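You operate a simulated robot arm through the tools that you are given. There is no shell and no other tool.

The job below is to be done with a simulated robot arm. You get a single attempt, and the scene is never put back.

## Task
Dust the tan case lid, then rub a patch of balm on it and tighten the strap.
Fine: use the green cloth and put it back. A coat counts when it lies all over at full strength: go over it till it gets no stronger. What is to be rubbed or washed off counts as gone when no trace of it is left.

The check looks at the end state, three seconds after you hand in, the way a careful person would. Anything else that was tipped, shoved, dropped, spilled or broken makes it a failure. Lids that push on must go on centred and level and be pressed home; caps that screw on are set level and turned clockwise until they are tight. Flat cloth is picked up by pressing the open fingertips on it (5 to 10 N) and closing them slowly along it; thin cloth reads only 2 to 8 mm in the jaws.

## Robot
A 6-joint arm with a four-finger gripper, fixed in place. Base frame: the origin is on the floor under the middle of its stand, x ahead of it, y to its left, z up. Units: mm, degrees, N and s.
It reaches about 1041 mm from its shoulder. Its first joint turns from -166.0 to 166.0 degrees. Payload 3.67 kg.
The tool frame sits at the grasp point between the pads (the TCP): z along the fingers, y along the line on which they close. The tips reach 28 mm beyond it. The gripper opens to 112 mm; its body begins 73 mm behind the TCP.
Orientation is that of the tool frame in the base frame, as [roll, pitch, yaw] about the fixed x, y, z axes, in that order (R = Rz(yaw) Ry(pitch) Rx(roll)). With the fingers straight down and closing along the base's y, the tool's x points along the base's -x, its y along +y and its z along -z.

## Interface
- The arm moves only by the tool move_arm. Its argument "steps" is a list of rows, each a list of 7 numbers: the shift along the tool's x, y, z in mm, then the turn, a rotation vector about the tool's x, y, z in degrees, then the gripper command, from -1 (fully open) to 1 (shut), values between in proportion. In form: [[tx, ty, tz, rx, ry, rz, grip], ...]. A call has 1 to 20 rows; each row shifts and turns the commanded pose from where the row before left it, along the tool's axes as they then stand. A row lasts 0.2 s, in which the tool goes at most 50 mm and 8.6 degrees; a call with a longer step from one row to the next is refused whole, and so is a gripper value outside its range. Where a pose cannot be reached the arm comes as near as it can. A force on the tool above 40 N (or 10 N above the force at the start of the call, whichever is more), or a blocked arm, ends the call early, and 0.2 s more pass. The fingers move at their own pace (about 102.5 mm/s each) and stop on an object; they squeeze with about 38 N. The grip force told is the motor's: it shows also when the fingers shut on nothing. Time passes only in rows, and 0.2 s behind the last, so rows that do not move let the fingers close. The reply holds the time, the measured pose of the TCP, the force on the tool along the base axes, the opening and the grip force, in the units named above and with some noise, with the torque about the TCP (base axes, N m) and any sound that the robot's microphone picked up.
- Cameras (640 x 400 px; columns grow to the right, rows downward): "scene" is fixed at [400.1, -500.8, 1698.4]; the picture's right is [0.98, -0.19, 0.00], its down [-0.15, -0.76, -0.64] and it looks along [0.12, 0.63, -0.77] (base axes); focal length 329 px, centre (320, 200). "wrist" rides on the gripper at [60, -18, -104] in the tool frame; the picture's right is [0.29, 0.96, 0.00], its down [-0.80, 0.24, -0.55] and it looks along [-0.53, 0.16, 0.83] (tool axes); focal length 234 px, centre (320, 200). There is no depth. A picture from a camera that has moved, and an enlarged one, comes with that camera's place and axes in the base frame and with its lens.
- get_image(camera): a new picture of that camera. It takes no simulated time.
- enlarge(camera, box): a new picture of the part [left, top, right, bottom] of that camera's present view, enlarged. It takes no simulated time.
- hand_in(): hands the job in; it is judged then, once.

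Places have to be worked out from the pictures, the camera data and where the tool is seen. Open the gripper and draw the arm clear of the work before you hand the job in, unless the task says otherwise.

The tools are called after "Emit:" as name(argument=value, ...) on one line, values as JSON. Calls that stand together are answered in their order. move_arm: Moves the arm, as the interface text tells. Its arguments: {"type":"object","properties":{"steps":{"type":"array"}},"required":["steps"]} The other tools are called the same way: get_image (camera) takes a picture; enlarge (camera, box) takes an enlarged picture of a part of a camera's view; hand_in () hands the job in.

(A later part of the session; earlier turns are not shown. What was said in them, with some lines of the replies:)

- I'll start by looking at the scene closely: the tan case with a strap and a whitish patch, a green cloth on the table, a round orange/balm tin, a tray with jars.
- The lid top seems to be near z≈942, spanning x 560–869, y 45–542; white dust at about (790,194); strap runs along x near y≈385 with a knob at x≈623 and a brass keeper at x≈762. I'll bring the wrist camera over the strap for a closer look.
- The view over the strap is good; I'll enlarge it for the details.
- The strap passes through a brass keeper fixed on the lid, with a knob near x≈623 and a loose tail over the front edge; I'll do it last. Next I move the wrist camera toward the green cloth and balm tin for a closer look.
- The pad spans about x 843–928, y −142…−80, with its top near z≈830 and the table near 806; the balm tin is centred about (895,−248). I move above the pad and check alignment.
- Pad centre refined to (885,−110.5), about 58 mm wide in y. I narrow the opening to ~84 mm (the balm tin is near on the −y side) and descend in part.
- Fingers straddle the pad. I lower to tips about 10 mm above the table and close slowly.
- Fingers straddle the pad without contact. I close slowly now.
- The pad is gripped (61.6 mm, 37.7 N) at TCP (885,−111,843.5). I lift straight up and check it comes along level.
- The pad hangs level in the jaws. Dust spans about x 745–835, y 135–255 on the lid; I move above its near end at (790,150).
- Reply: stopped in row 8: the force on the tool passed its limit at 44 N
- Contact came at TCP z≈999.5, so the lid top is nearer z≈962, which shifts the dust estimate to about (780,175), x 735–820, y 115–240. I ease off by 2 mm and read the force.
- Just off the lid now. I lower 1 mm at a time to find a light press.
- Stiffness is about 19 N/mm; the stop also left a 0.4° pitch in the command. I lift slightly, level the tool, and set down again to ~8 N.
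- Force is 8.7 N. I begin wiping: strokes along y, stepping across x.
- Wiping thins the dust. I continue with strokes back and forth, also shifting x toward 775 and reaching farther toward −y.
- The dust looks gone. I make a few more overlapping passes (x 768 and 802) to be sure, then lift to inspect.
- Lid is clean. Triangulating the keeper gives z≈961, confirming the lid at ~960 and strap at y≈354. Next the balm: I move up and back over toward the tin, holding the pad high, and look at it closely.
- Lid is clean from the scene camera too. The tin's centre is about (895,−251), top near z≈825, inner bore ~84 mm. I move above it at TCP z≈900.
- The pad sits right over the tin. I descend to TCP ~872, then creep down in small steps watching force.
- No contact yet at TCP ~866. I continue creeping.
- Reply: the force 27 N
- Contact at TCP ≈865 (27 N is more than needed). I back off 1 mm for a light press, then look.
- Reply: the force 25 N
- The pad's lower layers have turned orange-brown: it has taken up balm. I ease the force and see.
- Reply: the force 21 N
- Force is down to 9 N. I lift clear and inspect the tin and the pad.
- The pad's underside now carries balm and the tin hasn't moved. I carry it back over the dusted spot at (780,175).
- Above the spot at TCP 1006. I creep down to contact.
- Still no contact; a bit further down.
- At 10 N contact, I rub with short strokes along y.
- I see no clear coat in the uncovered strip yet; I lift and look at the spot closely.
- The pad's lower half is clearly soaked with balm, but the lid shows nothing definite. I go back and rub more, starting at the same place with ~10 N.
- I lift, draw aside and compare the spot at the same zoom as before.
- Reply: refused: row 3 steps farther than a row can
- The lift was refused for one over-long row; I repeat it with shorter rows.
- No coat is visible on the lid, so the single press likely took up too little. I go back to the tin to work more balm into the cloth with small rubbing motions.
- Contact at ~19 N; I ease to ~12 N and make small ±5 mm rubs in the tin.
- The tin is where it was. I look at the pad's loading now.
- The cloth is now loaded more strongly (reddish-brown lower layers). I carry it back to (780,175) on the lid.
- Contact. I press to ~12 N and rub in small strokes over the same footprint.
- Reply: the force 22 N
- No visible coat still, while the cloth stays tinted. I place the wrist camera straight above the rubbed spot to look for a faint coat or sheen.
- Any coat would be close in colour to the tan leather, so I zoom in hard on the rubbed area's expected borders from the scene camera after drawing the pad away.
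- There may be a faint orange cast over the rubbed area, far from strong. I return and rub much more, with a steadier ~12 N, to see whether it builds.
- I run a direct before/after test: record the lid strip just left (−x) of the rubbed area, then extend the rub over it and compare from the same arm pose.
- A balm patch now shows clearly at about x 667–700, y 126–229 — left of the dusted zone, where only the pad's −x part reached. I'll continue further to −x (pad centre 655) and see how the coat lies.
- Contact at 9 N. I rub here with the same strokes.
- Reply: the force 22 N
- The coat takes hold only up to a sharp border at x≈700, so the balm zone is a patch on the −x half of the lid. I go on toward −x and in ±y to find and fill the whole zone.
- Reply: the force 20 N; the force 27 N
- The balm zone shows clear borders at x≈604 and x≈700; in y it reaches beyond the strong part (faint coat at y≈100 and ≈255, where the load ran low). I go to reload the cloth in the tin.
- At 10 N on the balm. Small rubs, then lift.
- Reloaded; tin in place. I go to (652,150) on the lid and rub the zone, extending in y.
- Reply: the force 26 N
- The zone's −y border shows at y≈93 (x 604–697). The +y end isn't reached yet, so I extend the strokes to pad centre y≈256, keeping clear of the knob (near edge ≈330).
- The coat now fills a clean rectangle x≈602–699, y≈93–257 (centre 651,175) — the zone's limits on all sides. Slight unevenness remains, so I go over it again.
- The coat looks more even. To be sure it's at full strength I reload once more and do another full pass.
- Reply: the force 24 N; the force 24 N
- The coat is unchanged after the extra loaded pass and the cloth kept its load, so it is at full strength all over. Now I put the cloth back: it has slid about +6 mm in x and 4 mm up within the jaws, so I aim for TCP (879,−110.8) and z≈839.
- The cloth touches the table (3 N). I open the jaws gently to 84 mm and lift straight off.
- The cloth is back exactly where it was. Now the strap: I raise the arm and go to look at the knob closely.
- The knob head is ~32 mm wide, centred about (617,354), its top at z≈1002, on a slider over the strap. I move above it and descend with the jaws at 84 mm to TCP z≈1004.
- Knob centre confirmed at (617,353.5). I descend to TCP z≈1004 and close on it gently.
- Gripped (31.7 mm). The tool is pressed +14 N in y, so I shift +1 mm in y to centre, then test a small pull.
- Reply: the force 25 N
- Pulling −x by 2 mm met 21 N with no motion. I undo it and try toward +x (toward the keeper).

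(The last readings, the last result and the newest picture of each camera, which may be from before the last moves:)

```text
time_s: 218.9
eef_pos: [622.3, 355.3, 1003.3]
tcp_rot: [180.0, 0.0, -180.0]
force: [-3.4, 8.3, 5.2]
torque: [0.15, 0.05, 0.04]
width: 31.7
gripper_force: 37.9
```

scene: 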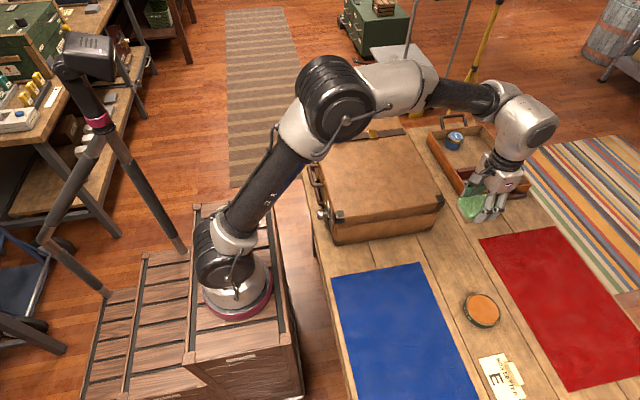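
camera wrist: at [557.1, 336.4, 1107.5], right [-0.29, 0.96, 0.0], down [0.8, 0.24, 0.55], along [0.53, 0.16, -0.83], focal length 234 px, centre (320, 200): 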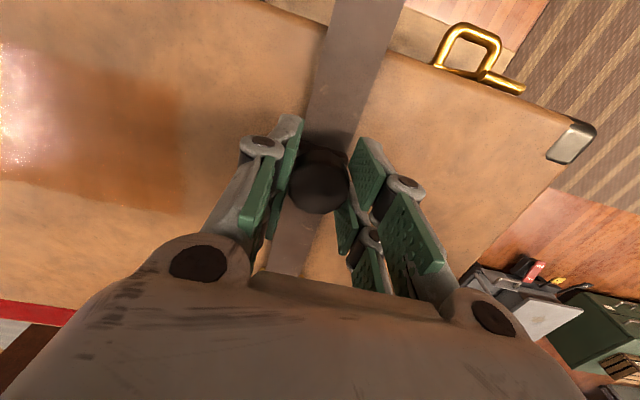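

Toward +x it slides freely (≈3 N). I check how the strap moves with it.

Emit:
move_arm(steps=[[-3, 0.3, 0, 0, 0, 0, 0.7], [-3, 0, 0, 0, 0, 0, 0.7], [-3, 0, 0, 0, 0, 0, 0.7], [0, 0, 0, 0, 0, 0, 0.7]])

Emit:
enlarge(camera="scene", box=[290, 90, 390, 170])

Emit:
get_image(camera="wrist")

```text
time_s: 219.9
eef_pos: [630.2, 354.8, 1003.3]
tcp_rot: [-180.0, -0.2, -180.0]
force: [-2.3, 1.7, 3.1]
torque: [0.0, 0.02, -0.02]
width: 31.5
gripper_force: 37.8
```

```text
5.00 times, centred on (340, 130) of scene
camera zoom: at [400.1, -500.8, 1698.4], right [0.98, -0.19, 0.0], down [-0.15, -0.76, -0.64], along [0.12, 0.63, -0.77], focal length 1647 px, centre (220, 550)
```

zoom: 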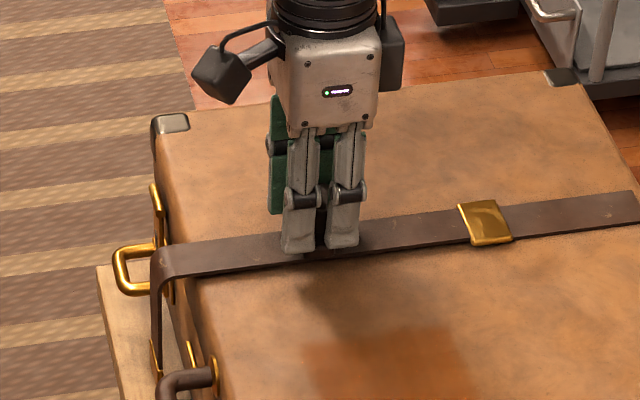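

```text
taken
camera wrist: at [571.6, 336.7, 1107.3], right [-0.29, 0.96, 0.0], down [0.8, 0.24, 0.55], along [0.53, 0.16, -0.83], focal length 234 px, centre (320, 200)
```

wrist: 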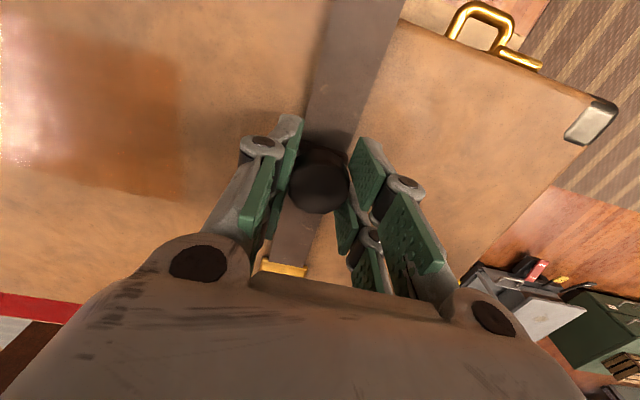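

The whole strap moves with the knob and its loose leg is being drawn snug to the case — that's the tightening direction. I continue +x until it stops.

Emit:
move_arm(steps=[[-2, 0, 0, 0, 0, 0, 0.7], [-2, 0, 0, 0, 0, 0, 0.7], [-2, 0, 0, 0, 0, 0, 0.7], [0, 0, 0, 0, 0, 0, 0.7]])

Emit:
move_arm(steps=[[-2, 0, 0, 0, 0, 0, 0.7], [-2, 0, 0, 0, 0, 0, 0.7], [-2, 0, 0, 0, 0, 0, 0.7], [0, 0, 0, 0, 0, 0, 0.7]])

```text
time_s: 220.9
eef_pos: [637.5, 355.4, 1004.5]
tcp_rot: [-180.0, -0.1, 180.0]
force: [1.4, 3.5, 0.3]
torque: [0.04, -0.03, 0.04]
width: 31.7
gripper_force: 37.9
```

```text
time_s: 221.9
eef_pos: [643.1, 354.4, 1004.7]
tcp_rot: [180.0, 0.0, -179.9]
force: [4.3, -2.4, -0.2]
torque: [-0.05, -0.07, 0.01]
width: 31.6
gripper_force: 38.1
```

Emit:
enlarge(camera="scene", box=[290, 90, 390, 170])

Emit:
get_image(camera="wrist")

```text
5.00 times, centred on (340, 130) of scene
camera zoom: at [400.1, -500.8, 1698.4], right [0.98, -0.19, 0.0], down [-0.15, -0.76, -0.64], along [0.12, 0.63, -0.77], focal length 1647 px, centre (220, 550)
```

zoom: 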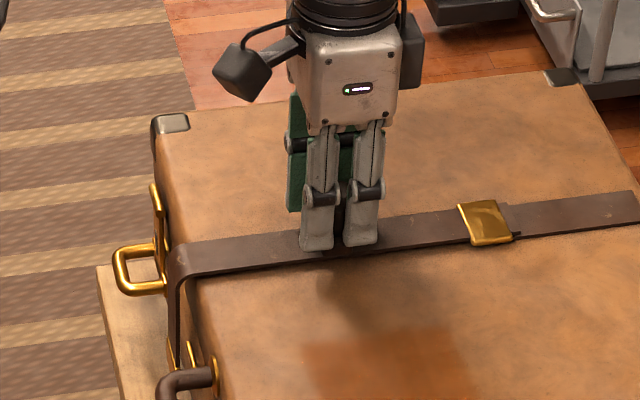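

```text
taken
camera wrist: at [584.2, 336.7, 1107.3], right [-0.29, 0.96, 0.0], down [0.8, 0.24, 0.55], along [0.53, 0.16, -0.83], focal length 234 px, centre (320, 200)
```

wrist: 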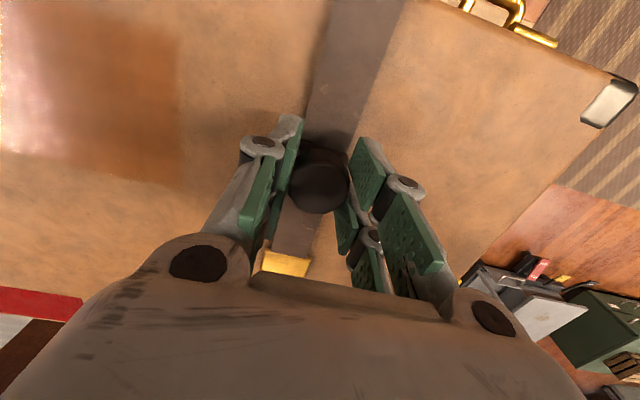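

The leg is nearly at the case side. I continue in smaller steps, feeling for the stop.

Emit:
move_arm(steps=[[-1, 0, 0, 0, 0, 0, 0.7], [-1, 0, 0, 0, 0, 0, 0.7], [-1, 0, 0, 0, 0, 0, 0.7], [0, 0, 0, 0, 0, 0, 0.7]])

Emit:
move_arm(steps=[[-1, 0, 0, 0, 0, 0, 0.7], [-1, 0, 0, 0, 0, 0, 0.7], [-1, 0, 0, 0, 0, 0, 0.7], [0, 0, 0, 0, 0, 0, 0.7]])

Emit:
enlarge(camera="scene", box=[290, 90, 390, 170])

```text
time_s: 222.9
eef_pos: [647.6, 355.3, 1003.6]
tcp_rot: [180.0, 0.0, 180.0]
force: [3.3, -1.0, 0.0]
torque: [0.0, 0.01, -0.03]
width: 31.5
gripper_force: 37.4
```

```text
time_s: 223.9
eef_pos: [649.5, 354.8, 1003.5]
tcp_rot: [-180.0, 0.0, 180.0]
force: [3.2, -0.3, -0.1]
torque: [0.02, 0.02, -0.02]
width: 31.7
gripper_force: 37.8
```

```text
5.00 times, centred on (340, 130) of scene
camera zoom: at [400.1, -500.8, 1698.4], right [0.98, -0.19, 0.0], down [-0.15, -0.76, -0.64], along [0.12, 0.63, -0.77], focal length 1647 px, centre (220, 550)
```

zoom: 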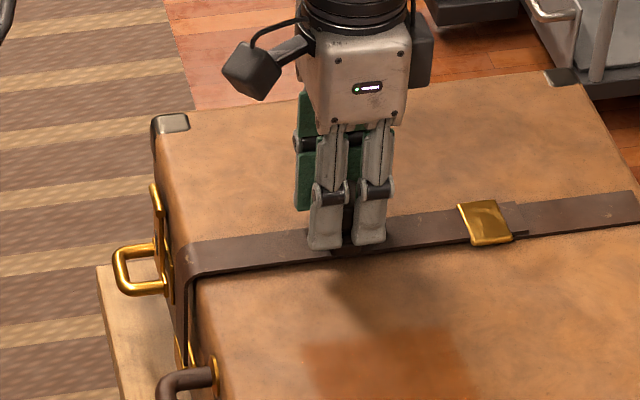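

Emit:
move_arm(steps=[[-1.5, 0, 0, 0, 0, 0, 0.7], [-1.5, 0, 0, 0, 0, 0, 0.7], [-1.5, 0, 0, 0, 0, 0, 0.7], [0, 0, 0, 0, 0, 0, 0.7]])

Emit:
move_arm(steps=[[-1.5, 0, 0, 0, 0, 0, 0.7], [-1.5, 0, 0, 0, 0, 0, 0.7], [-1.5, 0, 0, 0, 0, 0, 0.7], [0, 0, 0, 0, 0, 0, 0.7]])

Emit:
enlarge(camera="scene", box=[290, 90, 390, 170])

```text
time_s: 224.9
eef_pos: [654.3, 355.2, 1003.4]
tcp_rot: [-179.9, -0.1, -180.0]
force: [-10.3, -3.8, 0.1]
torque: [-0.04, 0.36, -0.01]
width: 31.5
gripper_force: 38.2
```

```text
time_s: 225.9
eef_pos: [657.3, 355.3, 1005.4]
tcp_rot: [179.7, -0.1, -179.9]
force: [-33.2, 0.7, 5.5]
torque: [0.07, 0.7, -0.04]
width: 31.3
gripper_force: 38.0
```

```text
5.00 times, centred on (340, 130) of scene
camera zoom: at [400.1, -500.8, 1698.4], right [0.98, -0.19, 0.0], down [-0.15, -0.76, -0.64], along [0.12, 0.63, -0.77], focal length 1647 px, centre (220, 550)
```

zoom: 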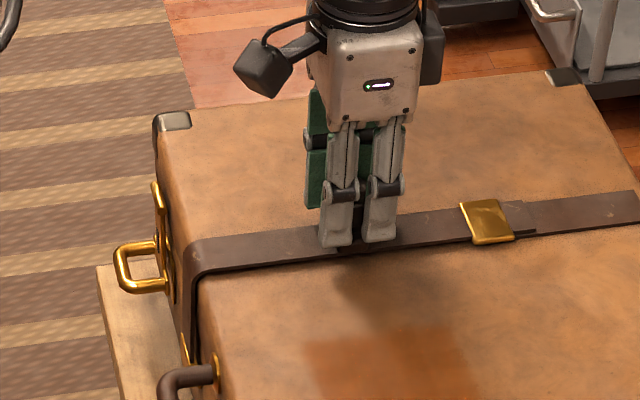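

Resistance rose to 33 N: the strap has come to its stop (knob near x≈655). I ease off so nothing gets dragged, and compare.

Emit:
move_arm(steps=[[1.5, 0, 0, 0, 0, 0, 0.7], [1.0, 0, 0, 0, 0, 0, 0.7], [0, 0, 0, 0, 0, 0, 0.7]])

Emit:
enlarge(camera="scene", box=[290, 90, 390, 170])

Emit:
enlarge(camera="scene", box=[290, 90, 450, 250])

```text
time_s: 226.7
eef_pos: [656.1, 355.8, 1004.9]
tcp_rot: [179.9, 0.0, 180.0]
force: [-13.7, 5.9, -0.2]
torque: [0.15, -0.11, 0.01]
width: 31.3
gripper_force: 37.5
```

```text
5.00 times, centred on (340, 130) of scene
camera zoom: at [400.1, -500.8, 1698.4], right [0.98, -0.19, 0.0], down [-0.15, -0.76, -0.64], along [0.12, 0.63, -0.77], focal length 1647 px, centre (220, 550)
```

zoom: 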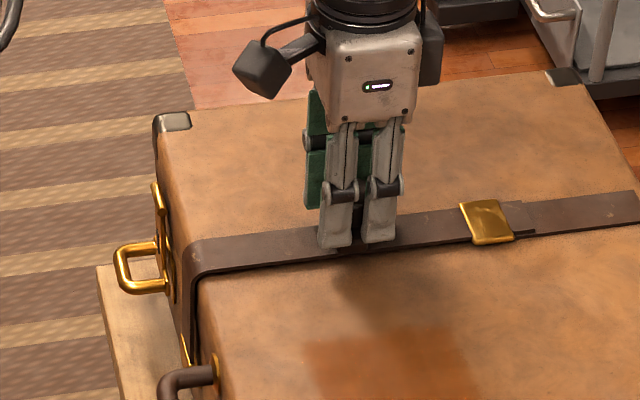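

```text
2.50 times, centred on (370, 170) of scene
camera zoom: at [400.1, -500.8, 1698.4], right [0.98, -0.19, 0.0], down [-0.15, -0.76, -0.64], along [0.12, 0.63, -0.77], focal length 823 px, centre (195, 275)
```

zoom: 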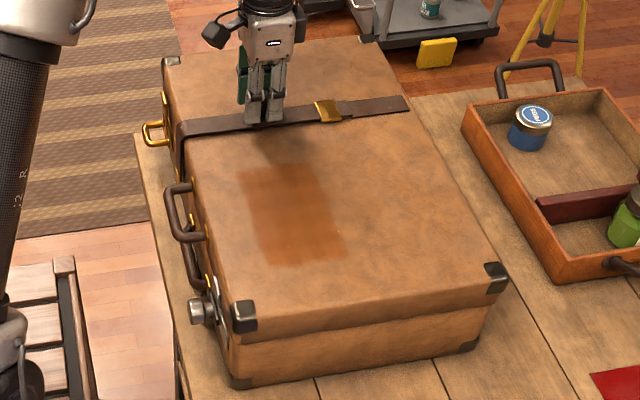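

Emit:
move_arm(steps=[[1.2, -0.5, 0, 0, 0, 0, 0.7], [0, 0, 0, 0, 0, 0, 0.7]])

```text
time_s: 227.3
eef_pos: [656.5, 354.5, 1003.8]
tcp_rot: [179.9, 0.0, -180.0]
force: [2.0, 14.7, 0.0]
torque: [0.33, -0.63, 0.0]
width: 30.9
gripper_force: 38.1
```

The pull is relaxed in x; I take out the sideways load (+0.8 mm y) and then open the jaws.

Emit:
move_arm(steps=[[0, 0.8, 0, 0, 0, 0, 0.7], [0, 0, 0, 0, 0, 0, 0.7]])

Emit:
move_arm(steps=[[0, 0, 0, 0, 0, 0, 0.4], [0, 0, 0, 0, 0, 0, 0.3], [0, 0, 0, 0, 0, 0, 0.1], [0, 0, 0, 0, 0, 0, -0.2], [0, 0, 0, 0, 0, 0, -0.5], [0, 0, 0, 0, 0, 0, -0.5]])

Emit:
enlarge(camera="scene", box=[290, 90, 390, 170])

Emit:
get_image(camera="wrist")

```text
time_s: 227.9
eef_pos: [655.7, 355.1, 1002.9]
tcp_rot: [179.9, -0.2, 180.0]
force: [3.6, 9.0, 0.5]
torque: [0.12, -0.31, 0.01]
width: 31.2
gripper_force: 38.2
```

```text
time_s: 229.3
eef_pos: [655.4, 354.8, 1003.6]
tcp_rot: [179.9, -0.1, 179.9]
force: [0.5, 1.3, 0.0]
torque: [0.03, 0.0, 0.01]
width: 83.7
gripper_force: 0.1
```

```text
5.00 times, centred on (340, 130) of scene
camera zoom: at [400.1, -500.8, 1698.4], right [0.98, -0.19, 0.0], down [-0.15, -0.76, -0.64], along [0.12, 0.63, -0.77], focal length 1647 px, centre (220, 550)
```

zoom: 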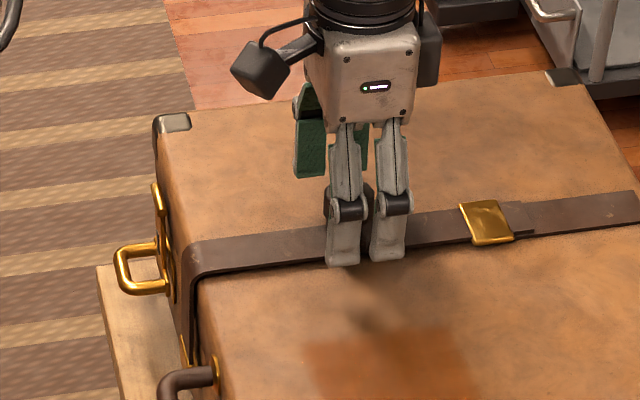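

```text
taken
camera wrist: at [595.4, 336.8, 1107.2], right [-0.29, 0.96, 0.0], down [0.8, 0.24, 0.55], along [0.53, 0.16, -0.83], focal length 234 px, centre (320, 200)
```

wrist: 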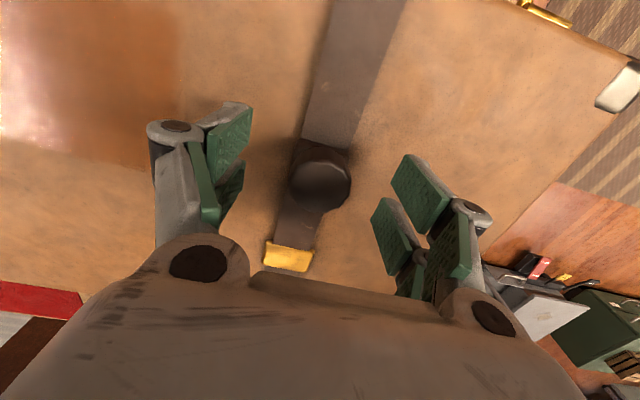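

The strap stays where it was drawn. I lift straight up and inspect.

Emit:
move_arm(steps=[[0, 0, -20, 0, 0, 0, -0.5], [0, 0, -40, 0, 0, 0, -0.5], [0, 0, -40, 0, 0, 0, -0.5], [40, -20, -20, 0, 0, 0, -0.5], [45, 0, 0, 0, 0, 0, -0.5], [45, 0, 0, 0, 0, 0, -0.5], [0, 0, 0, 0, 0, 0, -0.5]])

Emit:
enlarge(camera="scene", box=[290, 90, 390, 170])

Emit:
enlarge(camera="wrist", box=[240, 40, 460, 260])

```text
time_s: 230.9
eef_pos: [524.1, 334.7, 1123.2]
tcp_rot: [179.9, -0.1, -180.0]
force: [-0.7, 0.2, 0.4]
torque: [-0.01, 0.03, 0.03]
width: 84.2
gripper_force: 0.2
```

```text
5.00 times, centred on (340, 130) of scene
camera zoom: at [400.1, -500.8, 1698.4], right [0.98, -0.19, 0.0], down [-0.15, -0.76, -0.64], along [0.12, 0.63, -0.77], focal length 1647 px, centre (220, 550)
```

zoom: 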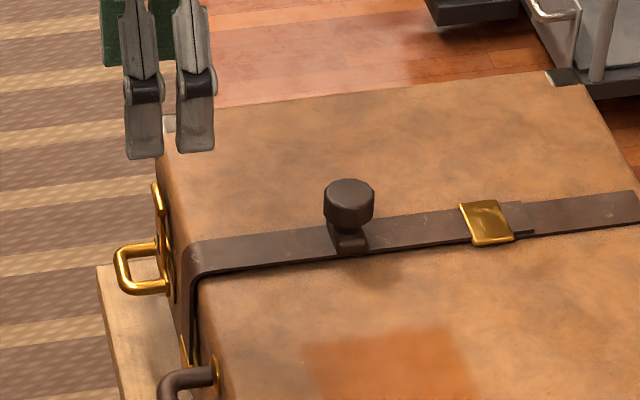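

```text
1.82 times, centred on (350, 150) of wrist
camera zoom: at [464.8, 316.9, 1226.9], right [-0.29, 0.96, 0.0], down [0.8, 0.24, 0.55], along [0.53, 0.16, -0.83], focal length 426 px, centre (266, 291)
```

zoom: 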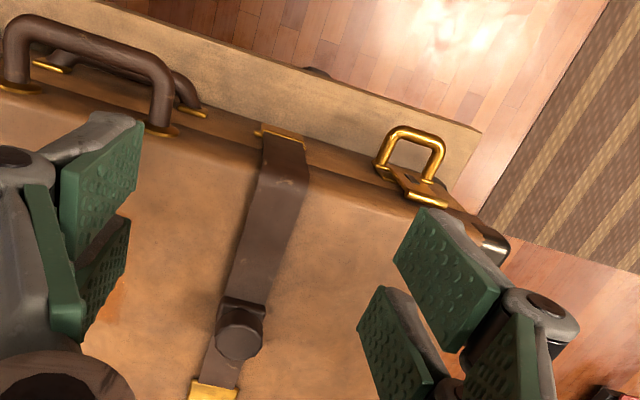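

The strap now lies snug against the case front. I draw the arm back to its starting place, open the gripper, and check everything.

Emit:
move_arm(steps=[[0, 0, -40, 0, 0, 0, -1], [25.2, -24.3, -17, 0, 0, 0, -1], [25.2, -24.3, -17, 0, 0, 0, -1], [25.2, -24.3, -17, 0, 0, 0, -1], [25.2, -24.3, -17, 0, 0, 0, -1], [25.2, -24.3, -17, 0, 0, 0, -1], [25.2, -24.3, -17, 0, 0, 0, -1], [0, 0, 0, 0, 0, 0, -1]])

Emit:
get_image(camera="scene")

Emit:
enlarge(camera="scene", box=[290, 90, 450, 250])

Emit:
enlarge(camera="scene", box=[330, 145, 390, 200])

Emit:
enlarge(camera="scene", box=[420, 230, 540, 400])

Emit:
get_image(camera="wrist")

```text
time_s: 232.7
eef_pos: [373.9, 189.8, 1266.4]
tcp_rot: [180.0, -0.1, -180.0]
force: [-0.1, -0.2, -0.2]
torque: [-0.01, 0.01, -0.03]
width: 112.1
gripper_force: 0.0
```

```text
taken
```

scene: 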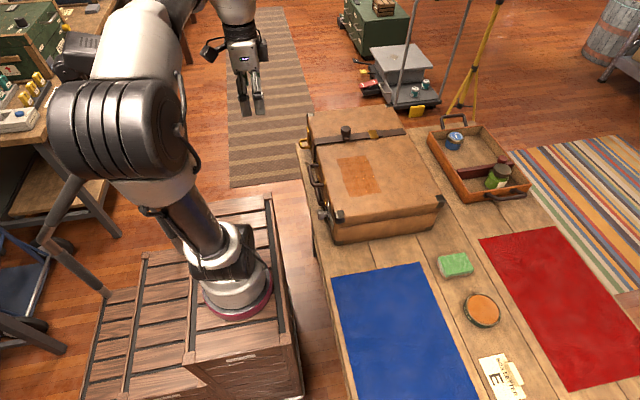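

```text
2.50 times, centred on (370, 170) of scene
camera zoom: at [400.1, -500.8, 1698.4], right [0.98, -0.19, 0.0], down [-0.15, -0.76, -0.64], along [0.12, 0.63, -0.77], focal length 823 px, centre (195, 275)
```

zoom: 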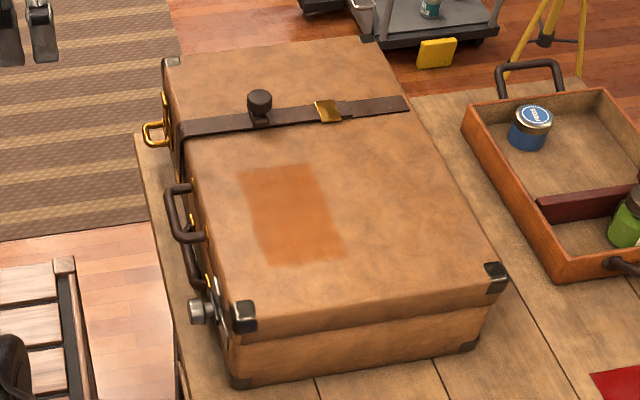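

```text
7.27 times, centred on (360, 172) of scene
camera zoom: at [400.1, -500.8, 1698.4], right [0.98, -0.19, 0.0], down [-0.15, -0.76, -0.64], along [0.12, 0.63, -0.77], focal length 2395 px, centre (29, 400)
```

zoom: 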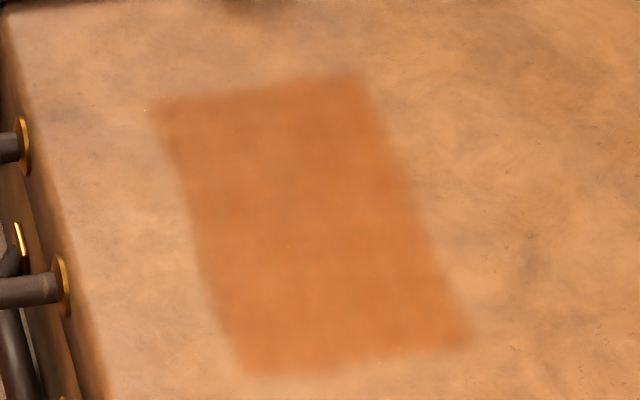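

```text
2.35 times, centred on (480, 315) of scene
camera zoom: at [400.1, -500.8, 1698.4], right [0.98, -0.19, 0.0], down [-0.15, -0.76, -0.64], along [0.12, 0.63, -0.77], focal length 775 px, centre (-56, -71)
```

zoom: 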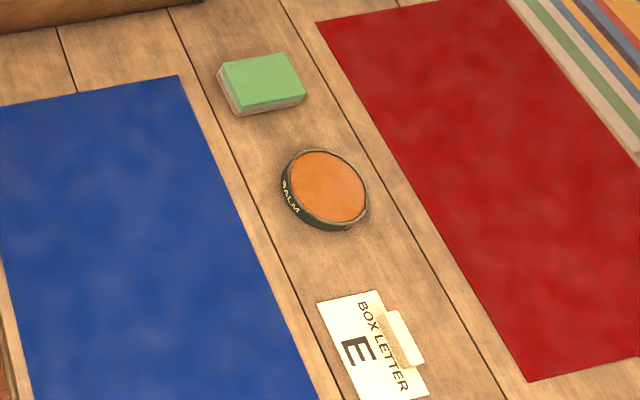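

```text
taken
camera wrist: at [314.3, 170.9, 1369.4], right [-0.29, 0.96, 0.0], down [0.8, 0.24, 0.55], along [0.53, 0.16, -0.83], focal length 234 px, centre (320, 200)
```

wrist: 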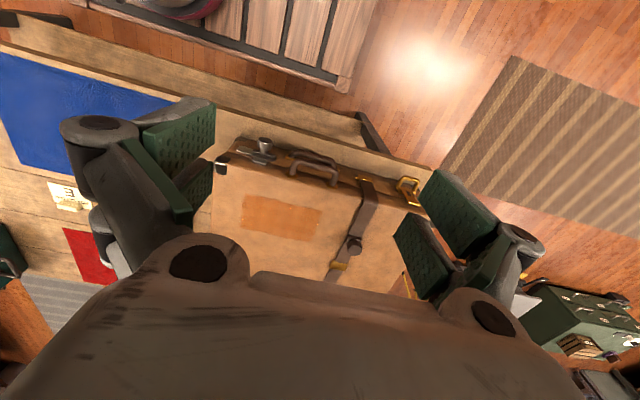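

Patch is even, strap snug, cloth and tin in place. One last close look at the dusted area for any leftover specks.

Emit:
enlarge(camera="scene", box=[370, 140, 435, 195])

Emit:
enlarge(camera="wrist", box=[200, 120, 440, 300])

```text
7.27 times, centred on (402, 168) of scene
camera zoom: at [400.1, -500.8, 1698.4], right [0.98, -0.19, 0.0], down [-0.15, -0.76, -0.64], along [0.12, 0.63, -0.77], focal length 2395 px, centre (-280, 436)
```

zoom: 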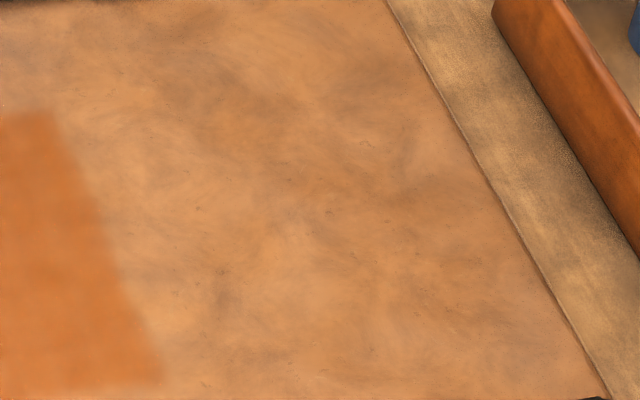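

```text
2.22 times, centred on (320, 210) of wrist
camera zoom: at [314.3, 170.9, 1369.4], right [-0.29, 0.96, 0.0], down [0.8, 0.24, 0.55], along [0.53, 0.16, -0.83], focal length 520 px, centre (320, 178)
```

zoom: 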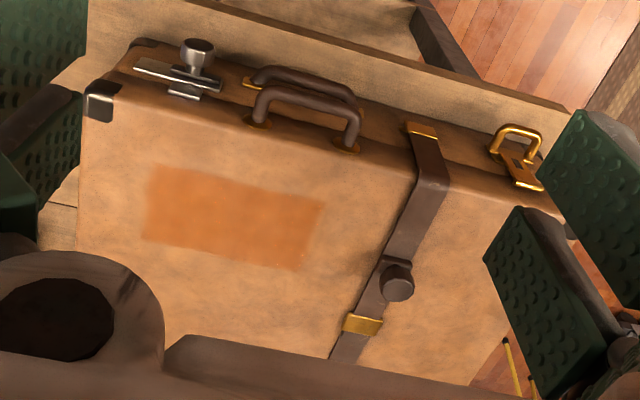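

No dust remains, the balm patch is even over its whole area, the strap is drawn tight, and the cloth and tin are in their places with the arm clear. I hand the job in.

Emit:
hand_in()

```text
The job is handed in.
```

I dusted the lid, rubbed in a patch of balm, tightened the strap and handed the job in. I haven't seen the result of the check.

- **Dusting:** The white dust patch is gone. I wiped over it several times with the green cloth, and close-ups from both cameras showed nothing left there.
- **Balm:** The patch is an even rectangle, about 97 by 164 mm, on the front half of the lid beside the dusted spot. I reloaded the cloth and went over the whole patch once more, and it got no stronger. My first rubs on the dusted spot left no visible balm, so none shows there.
- **Strap:** I pulled the knob towards the brass keeper until it stopped, and the loose end now lies flat against the case. The pull reached about 33 N and may have moved the case 1–2 mm.
- **Cloth and tin:** The green cloth is back where it was, with balm still on its underside. The balm tin did not move.

The arm is back near its starting position, clear of the work, with the gripper open.
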